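You operate a simulated robot arm through the tools that you are given. There is no shell and no other tool.

Carry out the task below with a simulated robot arm. There is one attempt and no reset: what you move stays moved.

JOB
Take the capped jar out of the store box and shake its powder down.
Fine: free the latch, stand the jar in the turntable's pocket, shut the box lid again, run the shaker till the powder stops sinking, then switch it off; leave the cap on.

It is judged by the outcome, as a careful person would: the job done as asked, and still so three seconds after it is handed in. It fails if anything else is knocked over, pushed out of place, dropped, spilled or broken. Lids that push on must go on centred and level and be pressed home; caps that screw on are set level and turned clockwise until they are tight.

ROBOT AND FRAMES
A 6-joint arm with a two-finger gripper, fixed in place. Base frame: the origin is on the floor under the middle of its stand, x ahead of it, y to its left, z up; the work surface is at about z = 86.8. Units: cm, degrees, N and s.
It reaches about 163.7 cm from its shoulder. Its first joint turns from -166.0 to 166.0 degrees. Payload 3.43 kg.
The tool frame sits at the grasp point between the pads (the TCP): z along the fingers, y along the line on which they close. The tips reach 2 cm beyond it. The gripper opens to 19 cm; its body begins 24.8 cm behind the TCP.
Orientation is told as [roll, pitch, yaw] about the base's x, y, z axes, in that order, counted from this pose: with the fingers straight down and closing along the base's y, the tool's x points along the base's -x, its y along +y and its z along -z.

CONTROLS
- The arm moves only by the tool drive_tool. Its argument "commands" is a list that holds one entry, the list of rows, each a list of 7 numbers: the shift along the base's x, y, z in cm, then the turn, a rotation vector about the base's x, y, z in degrees, then the finger opening in cm, from 0 to 19. In form: [[[tx, ty, tz, rx, ry, rz, hand], ...]]. A call has 1 to 20 rows; each row shifts and turns the commanded pose from where the row before left it. Rows are played at 5 a second. More than 5 cm and 8.6 degrees between two rows, or a gripper value outside its range, and nothing of the call is played. A pose out of reach is approached as far as the arm can. The call stops where the force on the tool passes 90 N (or 10 N more than at its start, if that is more) or the arm is blocked; 0.2 s more then pass. The fingers move at their own pace (about 4.5 cm/s each) and stop on an object; they squeeze with about 23 N. The grip force told is the motor's: it shows also when the fingers shut on nothing. Time passes only in rows, and 0.2 s behind the last, so rows that do not move let the fingers close. It gives the time, the measured TCP pose, the force on the tool (base axes), the opening and the grip force at its end, in the units of the frame above (readings bear some noise), with the torque about the TCP (base axes, N m) and any sound that the robot's microphone picked up.
- Cameras (640 x 400 px; columns grow to the right, rows downward): "scene" is fixed at [4.55, 51.66, 148.97]; the picture's right is [-0.19, -0.98, 0.00], its down [-0.48, 0.09, -0.87] and it looks along [0.86, -0.17, -0.48] (base axes); focal length 320 px, centre (320, 200). "wrist" rides on the gripper at [7, -0.8, -28.8] in the tool frame; the picture's right is [0.12, 0.99, 0.00], its down [-0.96, 0.12, -0.25] and it looks along [-0.25, 0.03, 0.97] (tool axes); focal length 261 px, centre (320, 200). There is no depth. A picture from a camera that has moved, and an enlarged one, comes with that camera's place and axes in the base frame and with its lens. The place of the scene camera against the robot may be out by one fixed shift of up to 1.8 cm in any direction.
- camera(camera): a new picture of that camera. The clock stands still meanwhile.
- move_column(by): slides the trunk up (or, below 0, down) by that many cm; the arm rides with it, the base frame stays. It gives what a move gives, with no picture.
- zoom(camera, box): a new picture of the part [left, top, right, bottom] of that camera's present view, enlarged. The clock stands still meanwhile.
- hand_in(): hands the job in; it is judged then, once.

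Places have to be worked out from the pictures, the camera data and where the tool is seen. Open the gripper and draw the arm clear of the work before you hand the job in, unless the task says otherwise.

The tools are called after ">>>" as name(argument=value, ...) on one line, values as JSON. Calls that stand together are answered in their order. drive_tool: Moves the arm, as the interface text tells. Its arguments: {"type":"object","properties":{"commands":{"type":"array","items":{"type":"array","items":{"type":"array","items":{"type":"number"}}}}},"required":["commands"]} The other tools are called the same way: move_column (by) moves the trunk up or down; camera (camera) takes a picture; zoom (camera, box) takes an enlarged picture of a part of a camera's view; hand_in () hands the job in.

At the start:

```text
t: 0.0
eef_pos: [58.94, -0.11, 134.58]
ee_rot: [0.0, 0.1, 0.0]
ft_force: [0.5, -0.9, -0.3]
moment: [0.03, 0.0, -0.03]
width: 18.99
gripper_force: 0.1
trunk travel left (down, up): [-17.5, 6.5]
```

scene: 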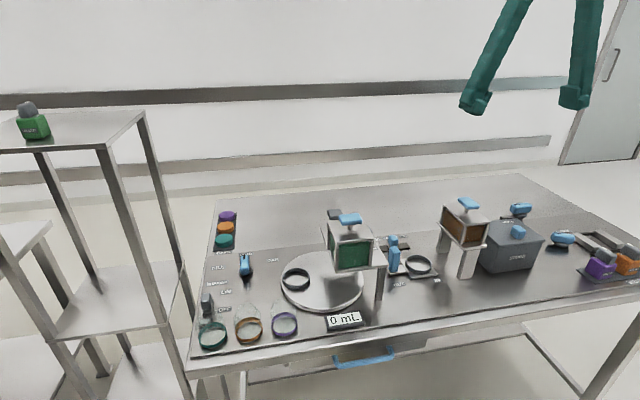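
wrist: 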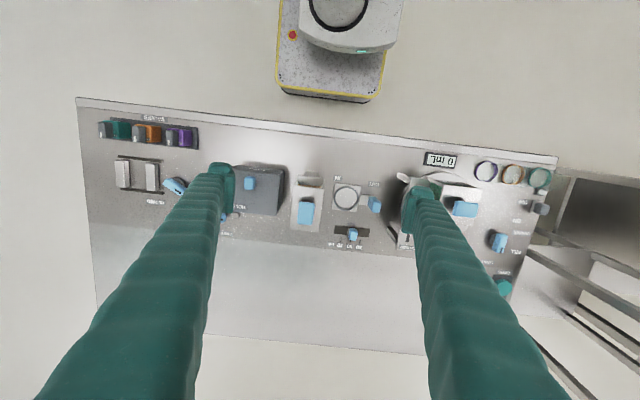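

I start by looking closely at the scene: zooming in on the bench areas to identify the store box, latch, turntable and shaker.

>>> zoom(camera="scene", box=[190, 190, 350, 360])

>>> zoom(camera="scene", box=[320, 190, 450, 310])

>>> zoom(camera="scene", box=[430, 185, 640, 310])

>>> zoom(camera="wrist", box=[80, 90, 330, 260])

>>> zoom(camera="wrist", box=[320, 140, 560, 310])

```text
2.35 times, centred on (270, 275) of scene
camera zoom: at [4.55, 51.66, 148.97], right [-0.19, -0.98, 0.0], down [-0.48, 0.09, -0.87], along [0.86, -0.17, -0.48], focal length 754 px, centre (438, 24)
```

zoom: 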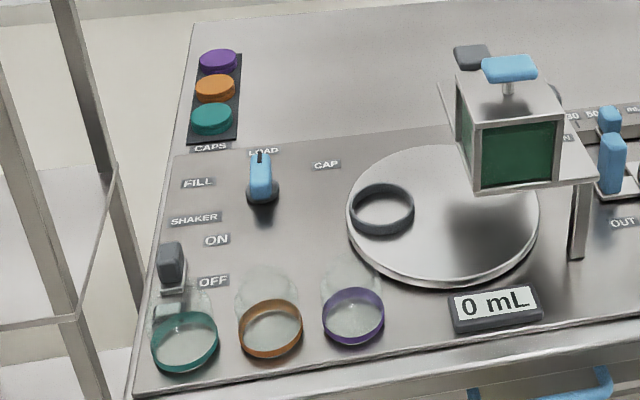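

```text
3.33 times, centred on (385, 250) of scene
camera zoom: at [4.55, 51.66, 148.97], right [-0.19, -0.98, 0.0], down [-0.48, 0.09, -0.87], along [0.86, -0.17, -0.48], focal length 1068 px, centre (103, 33)
```

zoom: 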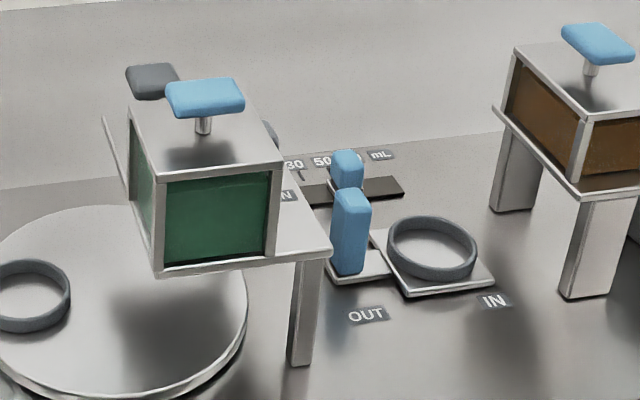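

```text
3.05 times, centred on (535, 248) of scene
camera zoom: at [4.55, 51.66, 148.97], right [-0.19, -0.98, 0.0], down [-0.48, 0.09, -0.87], along [0.86, -0.17, -0.48], focal length 977 px, centre (-335, 55)
```

zoom: 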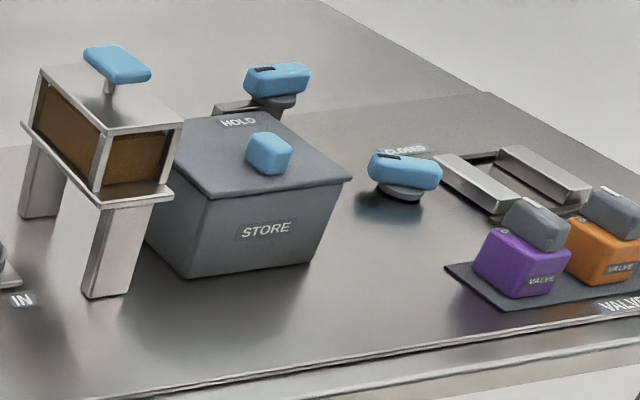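

```text
2.35 times, centred on (205, 175) of wrist
camera zoom: at [51.7, -0.78, 163.26], right [-0.12, 0.99, 0.0], down [0.96, 0.12, 0.25], along [0.25, 0.03, -0.97], focal length 613 px, centre (591, 259)
```

zoom: 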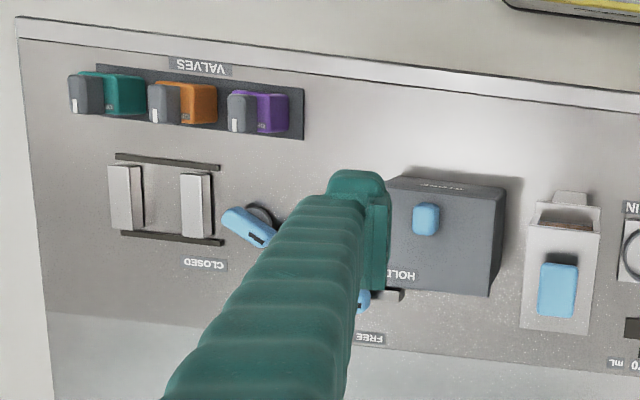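

```text
2.35 times, centred on (440, 225) of wrist
camera zoom: at [51.7, -0.78, 163.26], right [-0.12, 0.99, 0.0], down [0.96, 0.12, 0.25], along [0.25, 0.03, -0.97], focal length 613 px, centre (38, 141)
```

zoom: 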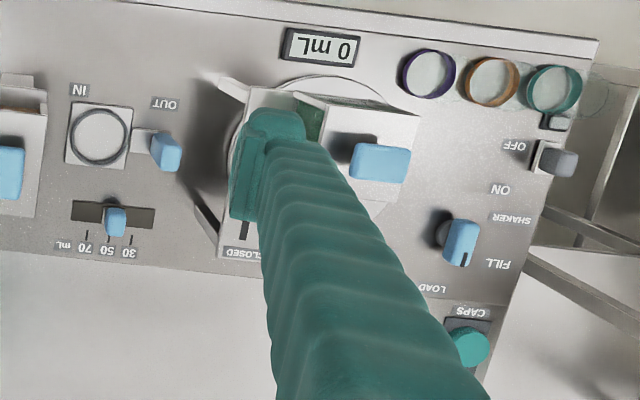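

The store box (grey, blue knob on its lid) stands near (65, -16), with a HOLD/FREE latch at its far side. The turntable and its ring are at left, and the shaker lever is at far left by OFF. I move above the store box for a closer wrist view.

>>> drive_tool(commands=[[[0, -3, 0, 0, 0, 0, 19], [0, -3, 0, 0, 0, 0, 19], [0, -3, 0, 0, 0, 0, 19], [0, -3, 0, 0, 0, 0, 19], [0, -3, 0, 0, 0, 0, 19], [0, -1, 0, 0, 0, 0, 19], [0, 0, 0, 0, 0, 0, 19]]])

>>> camera(camera="wrist")

>>> camera(camera="scene")

```text
t: 1.6
eef_pos: [58.89, -15.85, 134.39]
ee_rot: [0.1, 0.0, 0.1]
ft_force: [0.1, 0.2, 0.1]
moment: [0.01, 0.03, -0.01]
width: 18.98
gripper_force: 0.1
trunk travel left (down, up): [-17.5, 6.5]
```

```text
taken
camera wrist: at [51.71, -16.64, 163.16], right [-0.12, 0.99, 0.0], down [0.96, 0.12, 0.25], along [0.25, 0.03, -0.97], focal length 261 px, centre (320, 200)
```

wrist: 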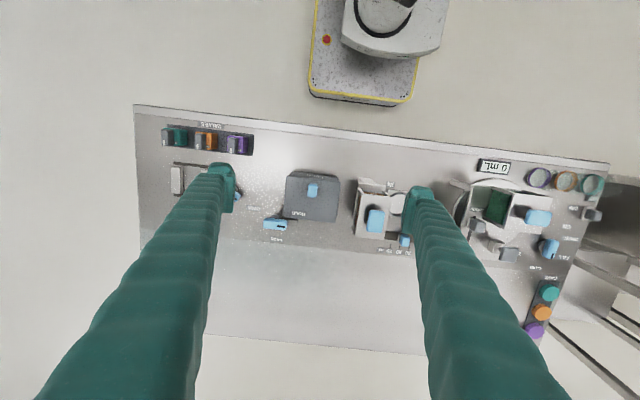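

```text
taken
```

scene: 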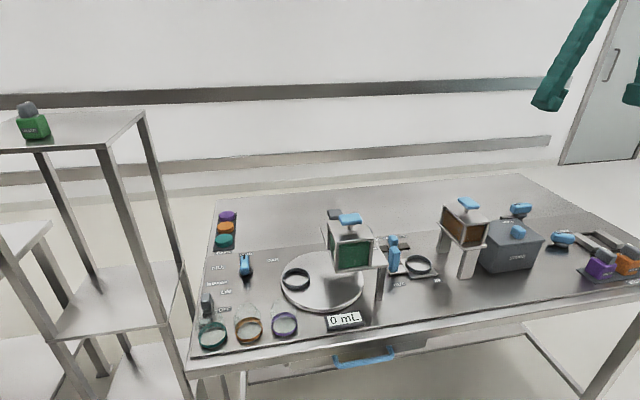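

The box and its latch are now visible between the fingers; I zoom in on them for detail.

>>> zoom(camera="wrist", box=[240, 150, 400, 260])

>>> zoom(camera="wrist", box=[430, 145, 610, 345])

>>> zoom(camera="scene", box=[470, 190, 560, 280])

```text
3.64 times, centred on (320, 205) of wrist
camera zoom: at [51.71, -16.64, 163.16], right [-0.12, 0.99, 0.0], down [0.96, 0.12, 0.25], along [0.25, 0.03, -0.97], focal length 948 px, centre (320, 182)
```

zoom: 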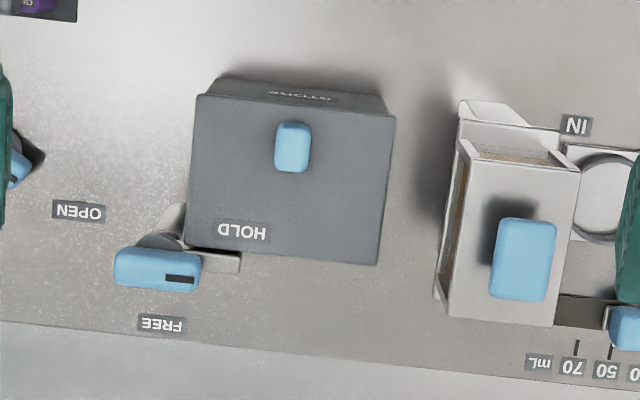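

```text
2.00 times, centred on (520, 245) of wrist
camera zoom: at [51.71, -16.64, 163.16], right [-0.12, 0.99, 0.0], down [0.96, 0.12, 0.25], along [0.25, 0.03, -0.97], focal length 521 px, centre (-80, 110)
```

zoom: 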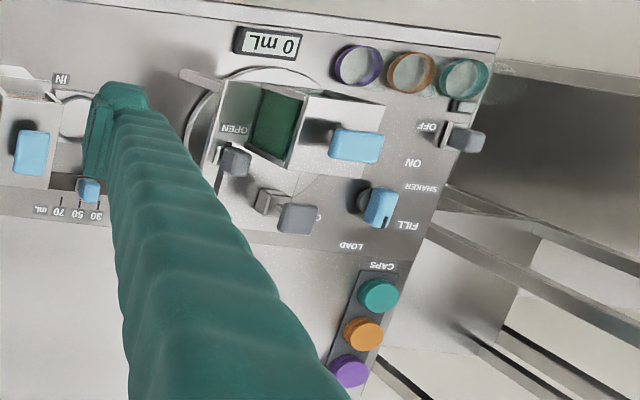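

```text
4.44 times, centred on (515, 235) of scene
camera zoom: at [4.55, 51.66, 148.97], right [-0.19, -0.98, 0.0], down [-0.48, 0.09, -0.87], along [0.86, -0.17, -0.48], focal length 1424 px, centre (-547, 44)
```

zoom: 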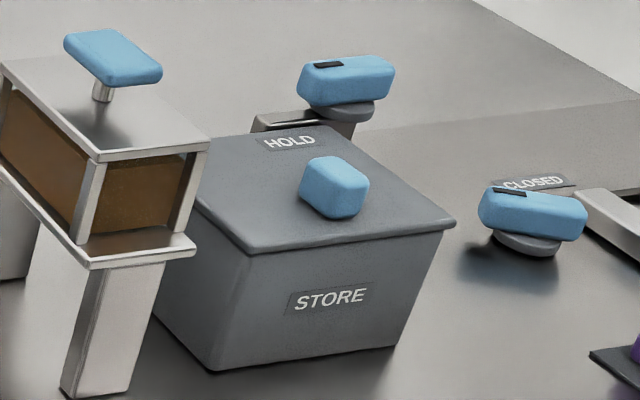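

Triangulating: the box lid spans roughly x 63–74, y −24…−10 with its top at z≈97. The latch handle is near (76, −25, 99.5), and its stripe points to +y (HOLD). I lower the camera for a better look.

>>> drive_tool(commands=[[[1, -1, -3, 0, 0, 0, 19], [1, -1, -3, 0, 0, 0, 19], [1, -1, -3, 0, 0, 0, 19], [1, -1, -3, 0, 0, 0, 19], [1, -1, -3, 0, 0, 0, 19], [0, 0, 0, 0, 0, 0, 19]]])

>>> camera(camera="wrist")

>>> zoom(camera="wrist", box=[220, 130, 420, 260])

```text
t: 3.0
eef_pos: [64.03, -20.68, 119.17]
ee_rot: [-0.1, 0.1, 0.0]
ft_force: [1.0, 0.2, 1.0]
moment: [0.01, 0.02, 0.02]
width: 19.01
gripper_force: 0.1
trunk travel left (down, up): [-17.5, 6.5]
```

```text
taken
camera wrist: at [56.86, -21.4, 147.98], right [-0.12, 0.99, 0.0], down [0.96, 0.12, 0.25], along [0.25, 0.03, -0.97], focal length 261 px, centre (320, 200)
```

wrist: 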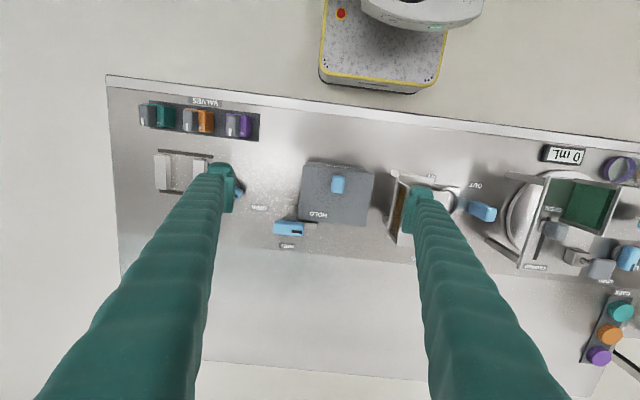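

```text
3.08 times, centred on (320, 195) of wrist
camera zoom: at [56.86, -21.4, 147.98], right [-0.12, 0.99, 0.0], down [0.96, 0.12, 0.25], along [0.25, 0.03, -0.97], focal length 802 px, centre (320, 215)
```

zoom: 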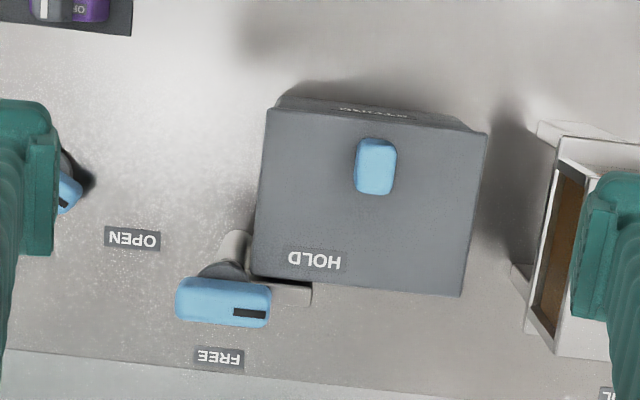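

I need a side view to understand the latch tongue and how the lid is hinged, so I move to the −y side and tilt the camera 45° to look along +y.

>>> drive_tool(commands=[[[1, -3, 0, 7.5, 0, 0, 19], [1, -3, 0, 7.5, 0, 0, 19], [1, -3, 0, 7.5, 0, 0, 19], [1, -3, 0, 7.5, 0, 0, 19], [1, -3, -2, 7.5, 0, 0, 19], [1, -3, -3, 7.5, 0, 0, 19], [0, 0, 0, 0, 0, 0, 19]]])

>>> camera(camera="wrist")

>>> zoom(camera="wrist", box=[220, 100, 420, 225])

```text
t: 4.6
eef_pos: [69.03, -36.01, 109.37]
ee_rot: [44.7, -0.4, -0.5]
ft_force: [-0.4, -0.8, -0.5]
moment: [0.23, 0.04, 0.05]
width: 19.01
gripper_force: 0.1
out of reach, approached as far as the arm can: row 4, 5, 6
trunk travel left (down, up): [-17.5, 6.5]
```

```text
taken
camera wrist: at [61.58, -56.7, 129.17], right [-0.12, 0.71, 0.7], down [0.96, -0.1, 0.27], along [0.26, 0.7, -0.67], focal length 261 px, centre (320, 200)
```

wrist: 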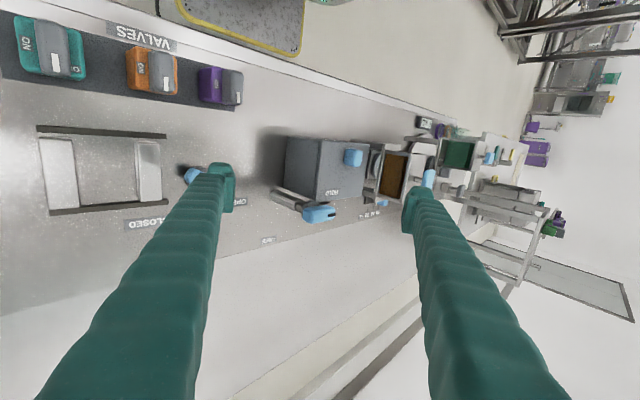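

```text
3.20 times, centred on (320, 162) of wrist
camera zoom: at [61.58, -56.7, 129.17], right [-0.12, 0.71, 0.7], down [0.96, -0.1, 0.27], along [0.26, 0.7, -0.67], focal length 834 px, centre (320, 320)
```

zoom: 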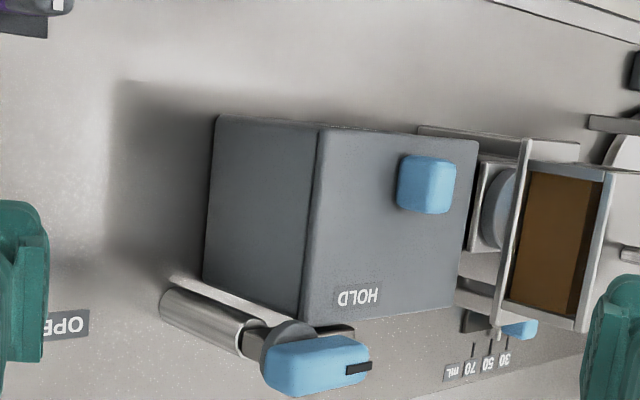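

The latch is a post behind the box with a blue bar handle on top, about 5.6 × 2.5 cm, centred near (75.8, −25.4, 99.3). Its tongue runs along the back edge of the lid. I go back to vertical and raise, then yaw +90 so the fingers can straddle the handle along x.

>>> drive_tool(commands=[[[0, 2, 2, -7.5, 0, 0, 19], [0, 2, 2, -7.5, 0, 0, 19], [0, 2, 2, -7.5, 0, 0, 19], [0, 2, 1, -7.5, 0, 0, 19], [0, 2, 0, -7.5, 0, 0, 19], [0, 2, 0, -7.5, 0, 0, 19], [0, 0, 0, 0, 0, 0, 19]]])

```text
t: 6.2
eef_pos: [68.87, -24.03, 116.71]
ee_rot: [0.0, 0.0, 0.0]
ft_force: [-0.1, 0.0, 0.2]
moment: [-0.01, -0.03, 0.02]
width: 19.01
gripper_force: 0.0
trunk travel left (down, up): [-17.5, 6.5]
```

Now I yaw +90 while moving over the latch pivot (75.8, −25.4), staying well above it.

>>> drive_tool(commands=[[[0.6, -0.1, 0, 0, 0, 7.5, 19], [0.6, -0.1, 0, 0, 0, 7.5, 19], [0.6, -0.1, 0, 0, 0, 7.5, 19], [0.6, -0.1, 0, 0, 0, 7.5, 19], [0.6, -0.1, 0, 0, 0, 7.5, 17], [0.6, -0.1, 0, 0, 0, 7.5, 15], [0.6, -0.1, 0, 0, 0, 7.5, 12], [0.6, -0.1, 0, 0, 0, 7.5, 10], [0.6, -0.1, 0, 0, 0, 7.5, 8], [0.6, -0.2, 0, 0, 0, 7.5, 7], [0.5, -0.2, 0, 0, 0, 7.5, 6], [0.4, -0.1, 0, 0, 0, 7.5, 6], [0, 0, 0, 0, 0, 0, 6], [0, 0, 0, 0, 0, 0, 6]]])

>>> camera(camera="wrist")

>>> zoom(camera="wrist", box=[220, 120, 420, 260])

>>> camera(camera="scene")

```text
t: 9.2
eef_pos: [75.9, -25.4, 116.64]
ee_rot: [0.0, 0.1, 90.1]
ft_force: [0.5, 0.8, 0.6]
moment: [-0.02, -0.02, 0.02]
width: 6.02
gripper_force: 0.1
trunk travel left (down, up): [-17.5, 6.5]
```

```text
taken
camera wrist: at [76.61, -32.35, 145.46], right [-0.99, -0.12, 0.0], down [-0.12, 0.96, 0.25], along [-0.03, 0.25, -0.97], focal length 261 px, centre (320, 200)
```

wrist: 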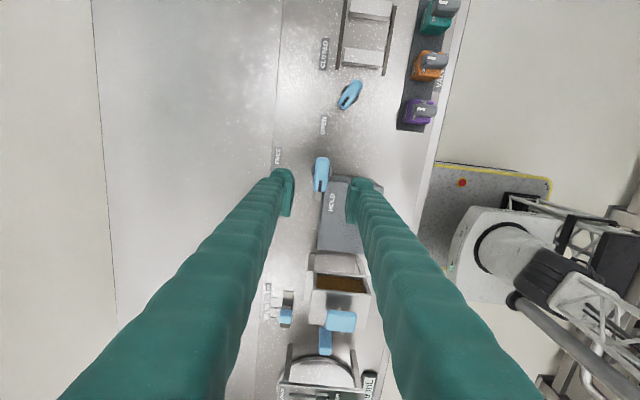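

```text
2.86 times, centred on (320, 190) of wrist
camera zoom: at [76.61, -32.35, 145.46], right [-0.99, -0.12, 0.0], down [-0.12, 0.96, 0.25], along [-0.03, 0.25, -0.97], focal length 745 px, centre (320, 229)
```

zoom: 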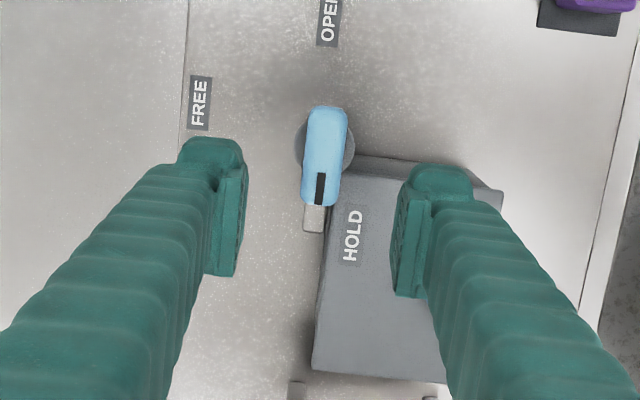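

```text
taken
```

scene: 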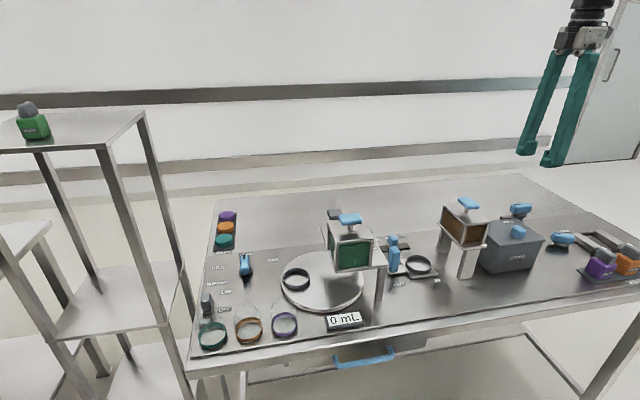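

The wrist view puts the handle centre at about (75.5, −25.4), and its stripe points to +y along the tongue. I descend with the fingers 6 cm apart to straddle it, keeping the tips just above lid level.

>>> drive_tool(commands=[[[-0.3, 0, -3, 0, 0, 0, 6], [0, 0, -3, 0, 0, 0, 6], [0, 0, -3, 0, 0, 0, 6], [0, 0, -2.5, 0, 0, 0, 6], [0, 0, -2, 0, 0, 0, 6], [0, 0, 0, 0, 0, 0, 6]]])

>>> zoom(camera="wrist", box=[220, 120, 420, 260])

>>> zoom(camera="scene", box=[450, 160, 580, 280])

```text
t: 10.6
eef_pos: [75.59, -25.35, 103.29]
ee_rot: [0.1, 0.0, 90.1]
ft_force: [0.3, 0.6, 0.0]
moment: [-0.03, -0.02, 0.02]
width: 5.99
gripper_force: 0.1
trunk travel left (down, up): [-17.5, 6.5]
```

```text
2.86 times, centred on (320, 190) of wrist
camera zoom: at [76.28, -32.25, 132.03], right [-0.99, -0.12, 0.0], down [-0.12, 0.96, 0.25], along [-0.03, 0.25, -0.97], focal length 745 px, centre (320, 229)
```

zoom: 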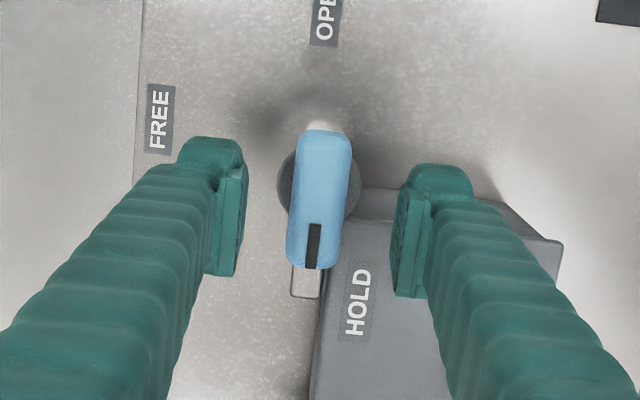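

```text
3.33 times, centred on (515, 220) of scene
camera zoom: at [4.55, 51.66, 148.97], right [-0.19, -0.98, 0.0], down [-0.48, 0.09, -0.87], along [0.86, -0.17, -0.48], focal length 1068 px, centre (-330, 133)
```

zoom: 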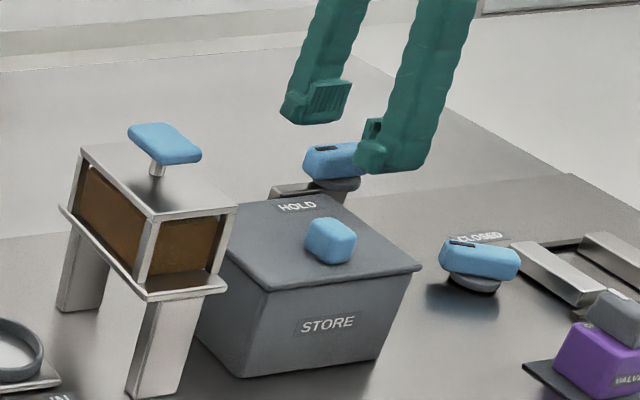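

The fingers straddle the handle evenly. I descend the last 3 cm and close on the handle.

>>> drive_tool(commands=[[[0, 0, -1.5, 0, 0, 0, 6], [0, 0, -1.4, 0, 0, 0, 6], [0, 0, 0, 0, 0, 0, 6], [0, 0, 0, 0, 0, 0, 4], [0, 0, 0, 0, 0, 0, 2], [0, 0, 0, 0, 0, 0, 0.5], [0, 0, 0, 0, 0, 0, 0.5], [0, 0, 0, 0, 0, 0, 0.5]]])

>>> zoom(camera="wrist", box=[220, 120, 420, 260])

>>> zoom(camera="scene", box=[450, 160, 580, 280])

```text
t: 12.4
eef_pos: [75.71, -25.37, 100.19]
ee_rot: [0.1, 0.0, 90.0]
ft_force: [-18.7, 4.2, -5.2]
moment: [0.03, 0.14, -0.1]
width: 2.3
gripper_force: 45.1
trunk travel left (down, up): [-17.5, 6.5]
```

```text
2.86 times, centred on (320, 190) of wrist
camera zoom: at [76.43, -32.25, 129.03], right [-0.99, -0.12, 0.0], down [-0.12, 0.96, 0.25], along [-0.03, 0.25, -0.97], focal length 745 px, centre (320, 229)
```

zoom: 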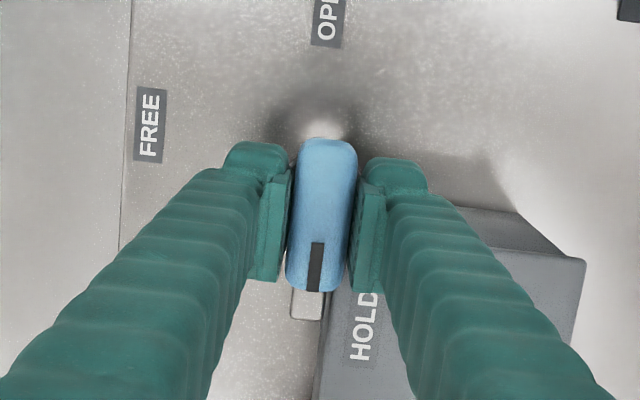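

```text
3.33 times, centred on (515, 220) of scene
camera zoom: at [4.55, 51.66, 148.97], right [-0.19, -0.98, 0.0], down [-0.48, 0.09, -0.87], along [0.86, -0.17, -0.48], focal length 1068 px, centre (-330, 133)
```

zoom: 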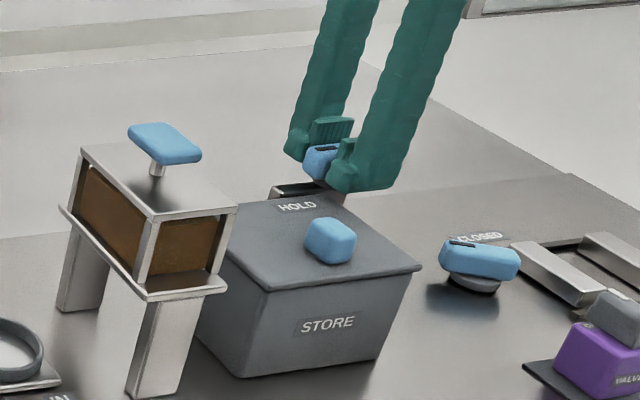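

Grip closed at 2.3 cm on the handle, with about −19 N in x, so the handle lies a little to −x of my grip. I nudge −0.15 cm and check the force.

>>> drive_tool(commands=[[[-0.15, 0, 0, 0, 0, 0, 0.5], [0, 0, 0, 0, 0, 0, 0.5]]])

```text
t: 13.0
eef_pos: [75.71, -25.3, 100.26]
ee_rot: [0.0, 0.0, 90.0]
ft_force: [-8.0, 1.3, -6.9]
moment: [0.15, 0.05, 0.0]
width: 2.3
gripper_force: 45.1
trunk travel left (down, up): [-17.5, 6.5]
```

The force dropped, so the direction is right. I turn the handle −15° first to feel the latch's resistance.

>>> drive_tool(commands=[[[-0.08, 0, 0, 0, 0, -5, 0.5], [0, 0, 0, 0, 0, -5, 0.5], [0, 0, 0, 0, 0, -5, 0.5], [0, 0, 0, 0, 0, 0, 0.5]]])

>>> zoom(camera="wrist", box=[220, 120, 420, 260])

>>> zoom(camera="scene", box=[450, 160, 580, 280])

```text
t: 14.0
eef_pos: [75.89, -25.36, 100.2]
ee_rot: [-0.2, 0.1, 75.1]
ft_force: [48.8, 3.8, -3.1]
moment: [0.11, -0.44, 0.21]
width: 2.34
gripper_force: 45.4
trunk travel left (down, up): [-17.5, 6.5]
```

```text
2.86 times, centred on (320, 190) of wrist
camera zoom: at [74.54, -32.23, 129.03], right [-0.99, 0.14, 0.0], down [0.14, 0.96, 0.25], along [0.04, 0.24, -0.97], focal length 745 px, centre (320, 229)
```

zoom: 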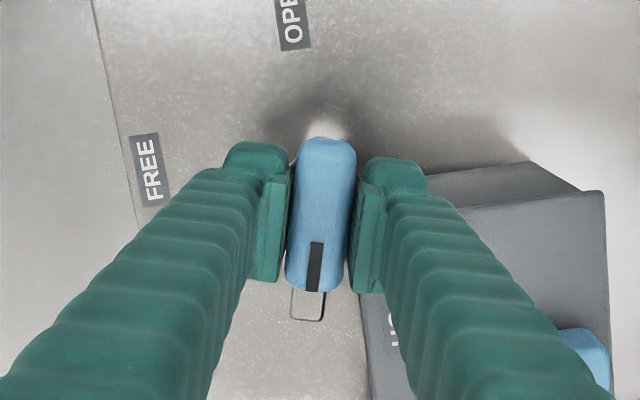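

```text
3.33 times, centred on (515, 220) of scene
camera zoom: at [4.55, 51.66, 148.97], right [-0.19, -0.98, 0.0], down [-0.48, 0.09, -0.87], along [0.86, -0.17, -0.48], focal length 1068 px, centre (-330, 133)
```

zoom: 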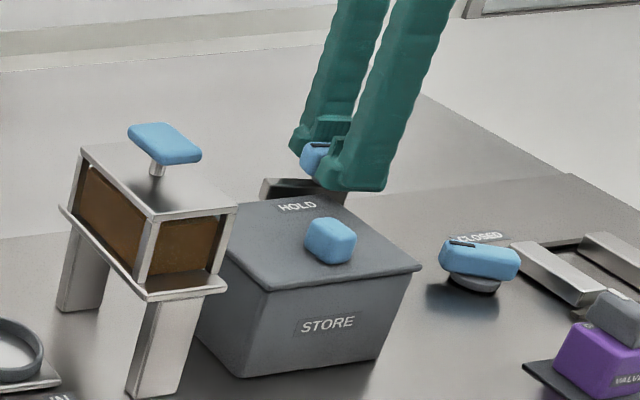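

The latch turns with the gripper, but there's now +49 N in x, so the pivot is at x≈75.9. I shift +0.4 to relieve that before continuing.

>>> drive_tool(commands=[[[0.2, 0, 0, 0, 0, 0, 0.5], [0.2, 0, 0, 0, 0, 0, 0.5], [0, 0, 0, 0, 0, 0, 0.5]]])

```text
t: 14.8
eef_pos: [75.87, -25.35, 100.27]
ee_rot: [0.1, 0.1, 75.0]
ft_force: [24.4, 6.1, 2.2]
moment: [0.13, -0.21, 0.13]
width: 2.31
gripper_force: 45.1
trunk travel left (down, up): [-17.5, 6.5]
```

Each 0.4 cm relieves about 24 N, so I add another 0.35 cm and turn on 15°.

>>> drive_tool(commands=[[[0.2, 0, 0, 0, 0, 0, 0.5], [0.15, -0.05, 0, 0, 0, -5, 0.5], [0, -0.05, 0, 0, 0, -5, 0.5], [0, 0, 0, 0, 0, -5, 0.5], [0, 0, 0, 0, 0, 0, 0.5]]])

```text
t: 16.0
eef_pos: [75.99, -25.35, 100.37]
ee_rot: [0.1, 0.1, 59.9]
ft_force: [-37.3, 17.8, -10.3]
moment: [0.02, 0.37, -0.19]
width: 2.32
gripper_force: 45.3
trunk travel left (down, up): [-17.5, 6.5]
```

Readings changed sign (−37 N); this may be transient. I hold still a moment and read again.

>>> drive_tool(commands=[[[0, 0, 0, 0, 0, 0, 0.5], [0, 0, 0, 0, 0, 0, 0.5], [0, 0, 0, 0, 0, 0, 0.5]]])

>>> zoom(camera="wrist", box=[220, 120, 420, 260])

```text
t: 16.8
eef_pos: [75.99, -25.38, 100.29]
ee_rot: [0.2, 0.0, 60.0]
ft_force: [-49.0, 17.5, -21.3]
moment: [0.06, 0.27, -0.24]
width: 2.33
gripper_force: 45.0
trunk travel left (down, up): [-17.5, 6.5]
```

```text
2.86 times, centred on (320, 190) of wrist
camera zoom: at [73.08, -31.82, 129.05], right [-0.92, 0.39, 0.0], down [0.38, 0.89, 0.25], along [0.09, 0.23, -0.97], focal length 745 px, centre (320, 229)
```

zoom: 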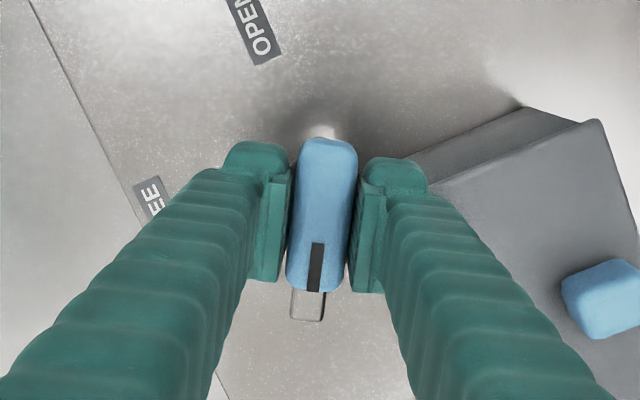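

A steady lateral load remains from clamping around a fixed pivot. I loosen the grip to about 3 cm so the bar is only cradled between the pads, then recentre at x≈75.85.

>>> drive_tool(commands=[[[0, 0, 0, 0, 0, 0, 3], [0, 0, 0, 0, 0, 0, 3], [0, 0, 0, 0, 0, 0, 3]]])

>>> zoom(camera="wrist", box=[220, 120, 420, 260])

```text
t: 17.6
eef_pos: [76.22, -25.45, 100.34]
ee_rot: [-0.1, 0.1, 60.0]
ft_force: [-1.2, -0.6, -0.3]
moment: [0.03, 0.03, 0.0]
width: 3.07
gripper_force: 0.5
trunk travel left (down, up): [-17.5, 6.5]
```

```text
2.86 times, centred on (320, 190) of wrist
camera zoom: at [73.28, -31.85, 129.08], right [-0.92, 0.39, 0.0], down [0.38, 0.89, 0.25], along [0.1, 0.23, -0.97], focal length 745 px, centre (320, 229)
```

zoom: 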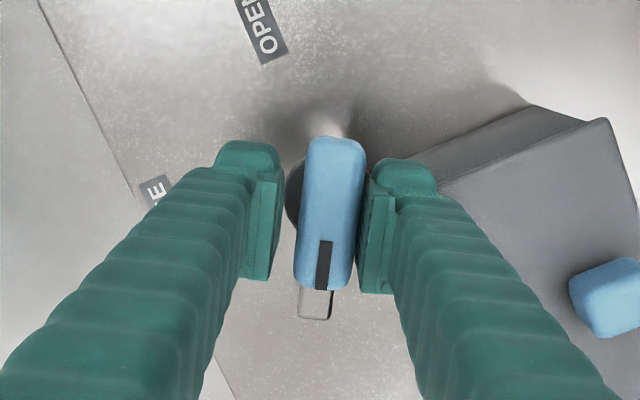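

The tool relaxed to x=76.22 and the bar sits about 0.35 cm to −x, so the pivot is at ≈(75.86, −25.3). I recentre and turn the cradled bar through the rest of the quarter turn.

>>> drive_tool(commands=[[[-0.2, 0.07, 0, 0, 0, 0, 3], [-0.16, 0.07, 0, 0, 0, -4, 2.8], [0, 0, 0, 0, 0, -6, 2.7], [0, 0, 0, 0, 0, -6, 2.7], [0, 0, 0, 0, 0, -6, 2.7], [0, 0, 0, 0, 0, -6, 2.7], [0, 0, 0, 0, 0, -6, 2.7], [0, 0, 0, 0, 0, 0, 2.7]]])

>>> zoom(camera="wrist", box=[220, 120, 420, 260])

```text
t: 19.4
eef_pos: [75.9, -25.3, 100.32]
ee_rot: [0.0, 0.0, 26.0]
ft_force: [5.4, -5.5, 2.1]
moment: [-0.05, -0.04, 0.01]
width: 3.13
gripper_force: 3.9
trunk travel left (down, up): [-17.5, 6.5]
```

```text
2.86 times, centred on (320, 190) of wrist
camera zoom: at [69.67, -29.04, 129.13], right [-0.54, 0.84, 0.0], down [0.81, 0.53, 0.25], along [0.21, 0.13, -0.97], focal length 745 px, centre (320, 229)
```

zoom: 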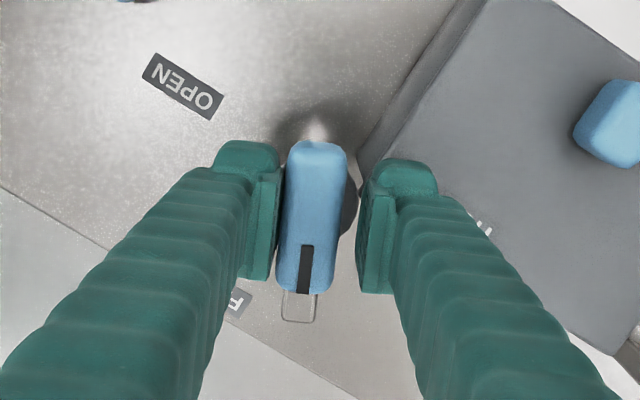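

The bar follows nicely to about 26°. I continue the turn to a little past the full 90° (yaw ≈ −4°) with a slight recentring.

>>> drive_tool(commands=[[[0.05, -0.1, 0, 0, 0, -6, 2.8], [0.05, -0.05, 0, 0, 0, -6, 2.8], [0, 0, 0, 0, 0, -6, 2.8], [0, 0, 0, 0, 0, -6, 2.8], [0, 0, 0, 0, 0, -6, 2.8], [0, 0, 0, 0, 0, 0, 2.8]]])

>>> zoom(camera="wrist", box=[220, 120, 420, 260])

>>> zoom(camera="scene", box=[450, 160, 580, 280])

```text
t: 20.8
eef_pos: [75.96, -25.45, 100.27]
ee_rot: [0.1, 0.0, -4.1]
ft_force: [2.6, -7.3, 0.7]
moment: [-0.05, -0.05, 0.13]
width: 3.21
gripper_force: 3.6
trunk travel left (down, up): [-17.5, 6.5]
```

```text
2.86 times, centred on (320, 190) of wrist
camera zoom: at [68.65, -25.66, 129.11], right [-0.05, 1.0, 0.0], down [0.97, 0.05, 0.25], along [0.25, 0.01, -0.97], focal length 745 px, centre (320, 229)
```

zoom: 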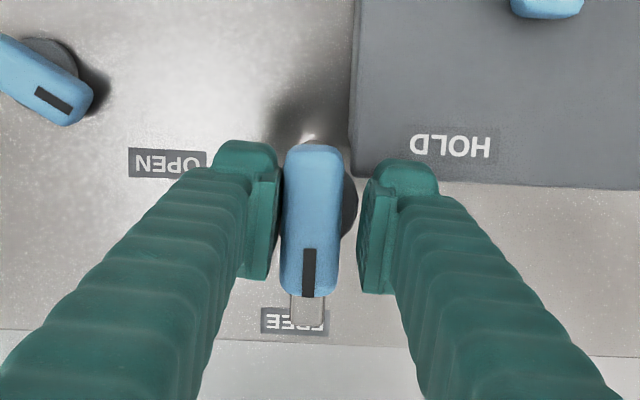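

```text
3.33 times, centred on (515, 220) of scene
camera zoom: at [4.55, 51.66, 148.97], right [-0.19, -0.98, 0.0], down [-0.48, 0.09, -0.87], along [0.86, -0.17, -0.48], focal length 1068 px, centre (-330, 133)
```

zoom: 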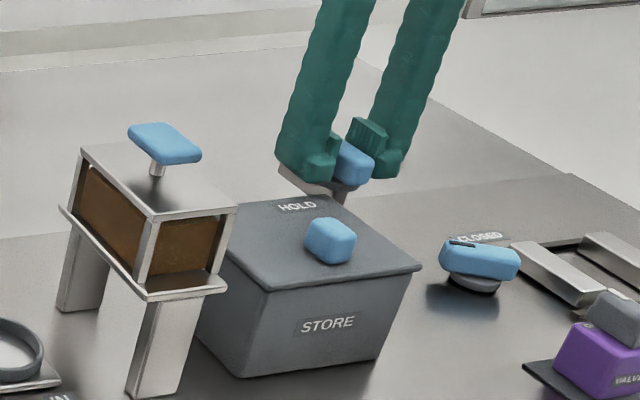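

The pointer now lies over FREE, within about 2° of square. I turn slightly further to make sure it reaches its stop.

>>> drive_tool(commands=[[[0, -0.05, 0, 0, 0, -4, 2.8], [0, 0, 0, 0, 0, -4, 2.8], [0, 0, 0, 0, 0, 0, 2.8]]])

>>> zoom(camera="wrist", box=[220, 120, 420, 260])

```text
t: 21.6
eef_pos: [75.93, -25.54, 100.31]
ee_rot: [0.0, 0.0, -12.1]
ft_force: [3.8, -9.6, 1.9]
moment: [-0.08, 0.02, 0.23]
width: 3.31
gripper_force: 5.1
trunk travel left (down, up): [-17.5, 6.5]
```

```text
2.86 times, centred on (320, 190) of wrist
camera zoom: at [68.68, -24.85, 129.04], right [0.09, 1.0, 0.0], down [0.96, -0.09, 0.25], along [0.25, -0.02, -0.97], focal length 745 px, centre (320, 229)
```

zoom: 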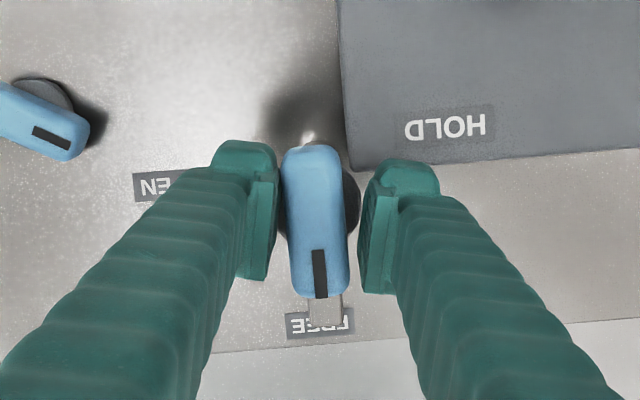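

The bar is now square on FREE and starting to meet resistance, so the latch is freed. I open, rise, and square up the tool.

>>> drive_tool(commands=[[[0, 0, 0, 0, 0, 0, 5], [0, 0, 0, 0, 0, 0, 6], [0, 0, 2, 0, 0, 0, 6], [0, 0, 3, 0, 0, 4, 6], [-1, 1, 3, 0, 0, 4, 6], [-2, 2, 2, 0, 0, 4, 6], [-2, 2, 0, 0, 0, 0, 6], [-2, 2, 0, 0, 0, 0, 6], [-2, 1, 0, 0, 0, 0, 6], [-1, 1, 0, 0, 0, 0, 6], [0, 0, 0, 0, 0, 0, 6]]])

>>> camera(camera="wrist")

>>> zoom(camera="wrist", box=[220, 120, 420, 260])

>>> zoom(camera="scene", box=[450, 160, 580, 280])

```text
t: 24.0
eef_pos: [65.83, -16.44, 110.38]
ee_rot: [0.0, 0.0, 0.0]
ft_force: [0.2, -0.7, -0.7]
moment: [0.0, 0.0, -0.01]
width: 6.0
gripper_force: 0.1
trunk travel left (down, up): [-17.5, 6.5]
```

```text
taken
camera wrist: at [58.59, -17.24, 139.14], right [-0.12, 0.99, 0.0], down [0.96, 0.12, 0.25], along [0.25, 0.03, -0.97], focal length 261 px, centre (320, 200)
```

wrist: 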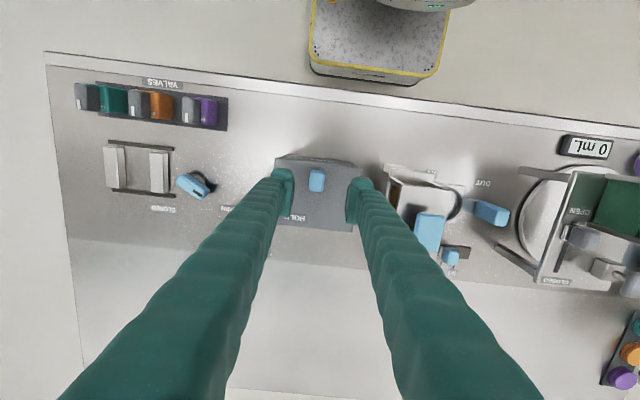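

```text
2.86 times, centred on (320, 190) of wrist
camera zoom: at [58.59, -17.24, 139.14], right [-0.12, 0.99, 0.0], down [0.96, 0.12, 0.25], along [0.25, 0.03, -0.97], focal length 745 px, centre (320, 229)
```

zoom: 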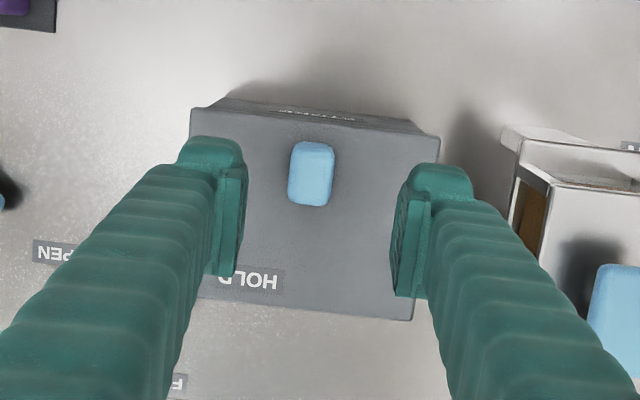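

```text
3.33 times, centred on (515, 220) of scene
camera zoom: at [4.55, 51.66, 148.97], right [-0.19, -0.98, 0.0], down [-0.48, 0.09, -0.87], along [0.86, -0.17, -0.48], focal length 1068 px, centre (-330, 133)
```

zoom: 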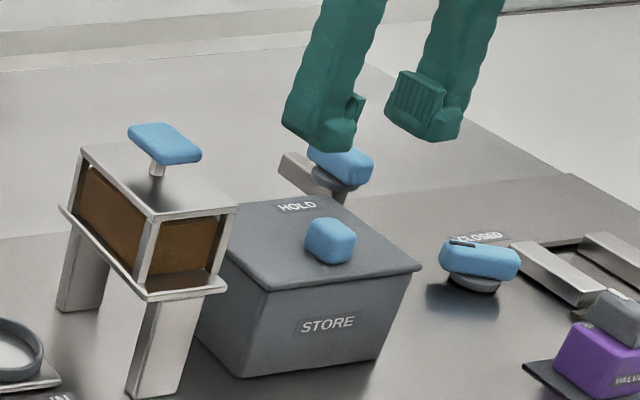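

The latch tongue now points away from the box (FREE). The knob is about 2.2 cm wide, centred near (65.2, −16.8) with its top at z≈100. It sits close to the front edge, so the lid is probably hinged at the back. I descend and grip it.

>>> drive_tool(commands=[[[-0.3, -0.2, -3, 0, 0, 0, 6], [-0.3, -0.2, -3, 0, 0, 0, 6], [0, 0, -2.5, 0, 0, 0, 6], [0, 0, -1, 0, 0, 0, 6], [0, 0, -0.9, 0, 0, 0, 6], [0, 0, 0, 0, 0, 0, 6]]])

>>> zoom(camera="wrist", box=[220, 120, 420, 260])

>>> zoom(camera="scene", box=[450, 160, 580, 280])

```text
t: 25.4
eef_pos: [65.13, -17.0, 99.84]
ee_rot: [0.0, 0.0, 0.0]
ft_force: [-0.4, -0.4, 0.5]
moment: [0.0, 0.01, -0.04]
width: 6.02
gripper_force: 0.1
trunk travel left (down, up): [-17.5, 6.5]
```

```text
2.86 times, centred on (320, 190) of wrist
camera zoom: at [58.01, -17.73, 128.59], right [-0.12, 0.99, 0.0], down [0.96, 0.12, 0.25], along [0.25, 0.03, -0.97], focal length 745 px, centre (320, 229)
```

zoom: 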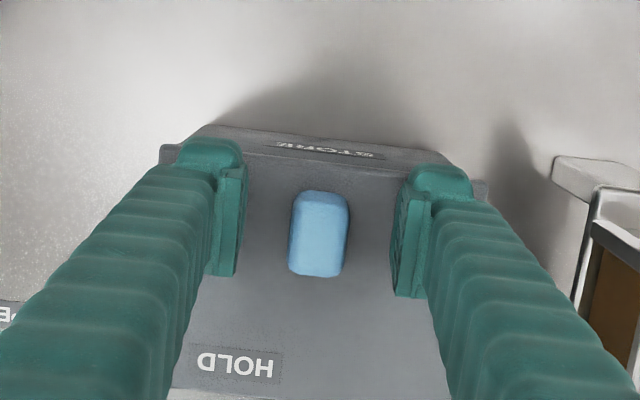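

```text
3.33 times, centred on (515, 220) of scene
camera zoom: at [4.55, 51.66, 148.97], right [-0.19, -0.98, 0.0], down [-0.48, 0.09, -0.87], along [0.86, -0.17, -0.48], focal length 1068 px, centre (-330, 133)
```

zoom: 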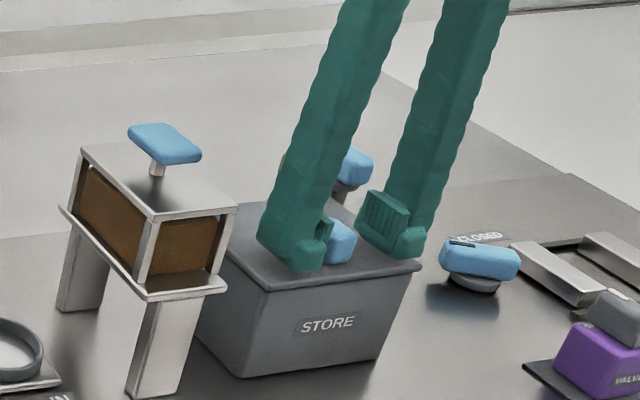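

The knob is centred between the pads. I close on it.

>>> drive_tool(commands=[[[0, 0, 0, 0, 0, 0, 4], [0, 0, 0, 0, 0, 0, 2.5], [0, 0, 0, 0, 0, 0, 1], [0, 0, 0, 0, 0, 0, 1], [0, 0, 0, 0, 0, 0, 1]]])

```text
t: 26.6
eef_pos: [65.29, -16.9, 99.79]
ee_rot: [0.1, -0.1, -0.1]
ft_force: [0.4, 0.3, -0.9]
moment: [0.01, -0.01, -0.01]
width: 2.3
gripper_force: 45.5
trunk travel left (down, up): [-17.5, 6.5]
```

The knob is held at 2.3 cm. I lift 8° along an arc about the presumed rear hinge, watching forces and the picture.

>>> drive_tool(commands=[[[0.25, 0, 0.63, 0, 4, 0, 1], [0.3, 0, 0.61, 0, 4, 0, 1], [0, 0, 0, 0, 0, 0, 1]]])

>>> zoom(camera="scene", box=[450, 160, 580, 280])

>>> zoom(camera="wrist", box=[220, 120, 420, 260])

```text
t: 27.4
eef_pos: [65.83, -16.99, 101.41]
ee_rot: [0.0, 7.9, 0.0]
ft_force: [-0.1, 4.7, -5.4]
moment: [0.07, 0.06, 0.01]
width: 2.15
gripper_force: 44.5
trunk travel left (down, up): [-17.5, 6.5]
```

```text
3.33 times, centred on (515, 220) of scene
camera zoom: at [4.55, 51.66, 148.97], right [-0.19, -0.98, 0.0], down [-0.48, 0.09, -0.87], along [0.86, -0.17, -0.48], focal length 1068 px, centre (-330, 133)
```

zoom: 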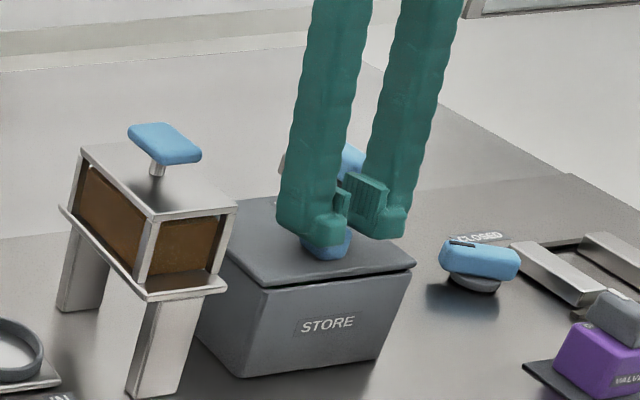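

```text
2.86 times, centred on (320, 190) of wrist
camera zoom: at [62.71, -17.7, 130.84], right [-0.12, 0.99, 0.02], down [0.99, 0.12, 0.11], along [0.11, 0.03, -0.99], focal length 745 px, centre (320, 229)
```

zoom: 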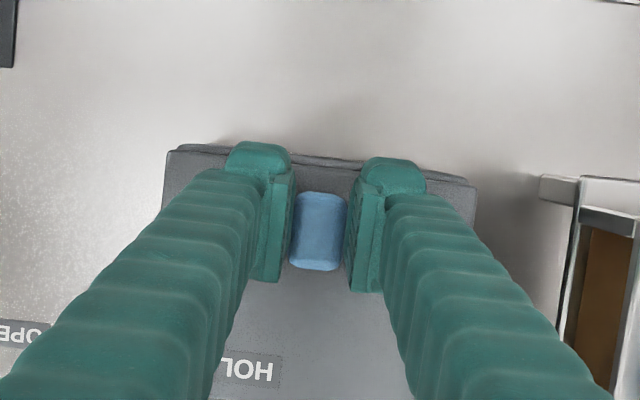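

The lid seems to have moved a bit but the fingers may have ridden up the knob; I look closer.

>>> zoom(camera="scene", box=[485, 205, 555, 275])

```text
5.71 times, centred on (520, 240) of scene
camera zoom: at [4.55, 51.66, 148.97], right [-0.19, -0.98, 0.0], down [-0.48, 0.09, -0.87], along [0.86, -0.17, -0.48], focal length 1832 px, centre (-823, -29)
```

zoom: 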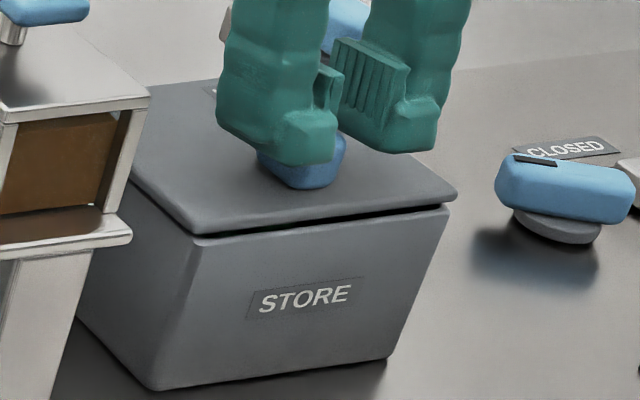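

The lid is hinged at the back: a gap shows along its front, but the pads slid up the rounded knob. I open the fingers to see whether the lid stays up by itself or falls shut.

>>> drive_tool(commands=[[[0, 0, 0, 0, 0, 0, 4], [0, 0, 0, 0, 0, 0, 5], [0, 0, 0, 0, 0, 0, 5]]])

>>> zoom(camera="scene", box=[485, 205, 555, 275])

>>> zoom(camera="wrist", box=[220, 120, 420, 260])

```text
t: 28.2
eef_pos: [65.83, -16.95, 101.14]
ee_rot: [0.0, 8.1, 0.0]
ft_force: [0.8, -0.2, -0.8]
moment: [-0.01, 0.0, 0.0]
width: 5.01
gripper_force: 0.1
trunk travel left (down, up): [-17.5, 6.5]
```

```text
5.71 times, centred on (520, 240) of scene
camera zoom: at [4.55, 51.66, 148.97], right [-0.19, -0.98, 0.0], down [-0.48, 0.09, -0.87], along [0.86, -0.17, -0.48], focal length 1832 px, centre (-823, -29)
```

zoom: 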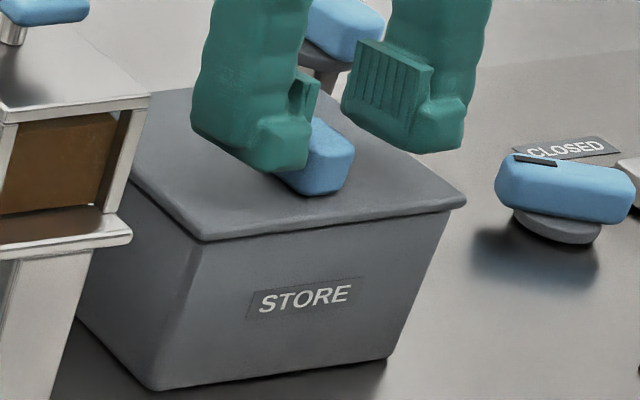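

```text
2.86 times, centred on (320, 190) of wrist
camera zoom: at [62.73, -17.77, 130.65], right [-0.12, 0.99, 0.02], down [0.99, 0.12, 0.11], along [0.11, 0.03, -0.99], focal length 745 px, centre (320, 229)
```

zoom: 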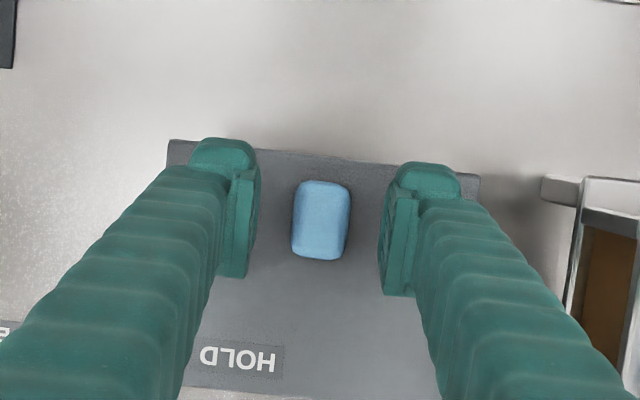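

The lid falls shut on its own when released, so it must be carried past vertical. I square the tool again and take a deeper grip on the knob, with the tips almost on the lid.

>>> drive_tool(commands=[[[-0.3, 0, 0.3, 0, -4, 0, 5], [-0.3, 0, 0, 0, -4.1, 0, 5], [0, 0, -1, 0, 0, 0, 5], [0, 0, -0.7, 0, 0, 0, 5], [0, 0, -0.4, 0, 0, 0, 5], [0, 0, -0.2, 0, 0, 0, 5], [0, 0, 0, 0, 0, 0, 5]]])

>>> zoom(camera="scene", box=[485, 205, 555, 275])

```text
t: 29.8
eef_pos: [65.27, -16.85, 99.24]
ee_rot: [0.0, -0.1, 0.0]
ft_force: [-0.9, 0.0, 1.0]
moment: [-0.03, 0.0, 0.0]
width: 5.03
gripper_force: 0.1
trunk travel left (down, up): [-17.5, 6.5]
```

```text
5.71 times, centred on (520, 240) of scene
camera zoom: at [4.55, 51.66, 148.97], right [-0.19, -0.98, 0.0], down [-0.48, 0.09, -0.87], along [0.86, -0.17, -0.48], focal length 1832 px, centre (-823, -29)
```

zoom: 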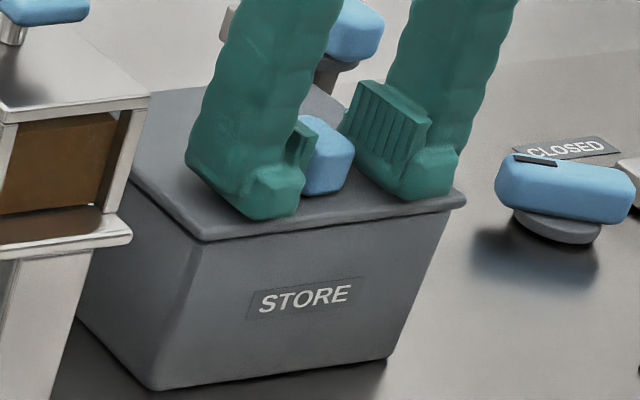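

The pad plates end well above the fingertips, which explains the slip. I lower another few millimetres until the tips nearly touch the lid, then grip.

>>> drive_tool(commands=[[[0, 0, -0.2, 0, 0, 0, 5], [0, 0, -0.15, 0, 0, 0, 5], [0, 0, 0, 0, 0, 0, 5]]])

```text
t: 30.6
eef_pos: [65.21, -16.92, 98.83]
ee_rot: [0.0, -0.2, 0.0]
ft_force: [-0.5, 1.4, 25.2]
moment: [0.11, 0.1, -0.09]
width: 4.97
gripper_force: 0.1
trunk travel left (down, up): [-17.5, 6.5]
```

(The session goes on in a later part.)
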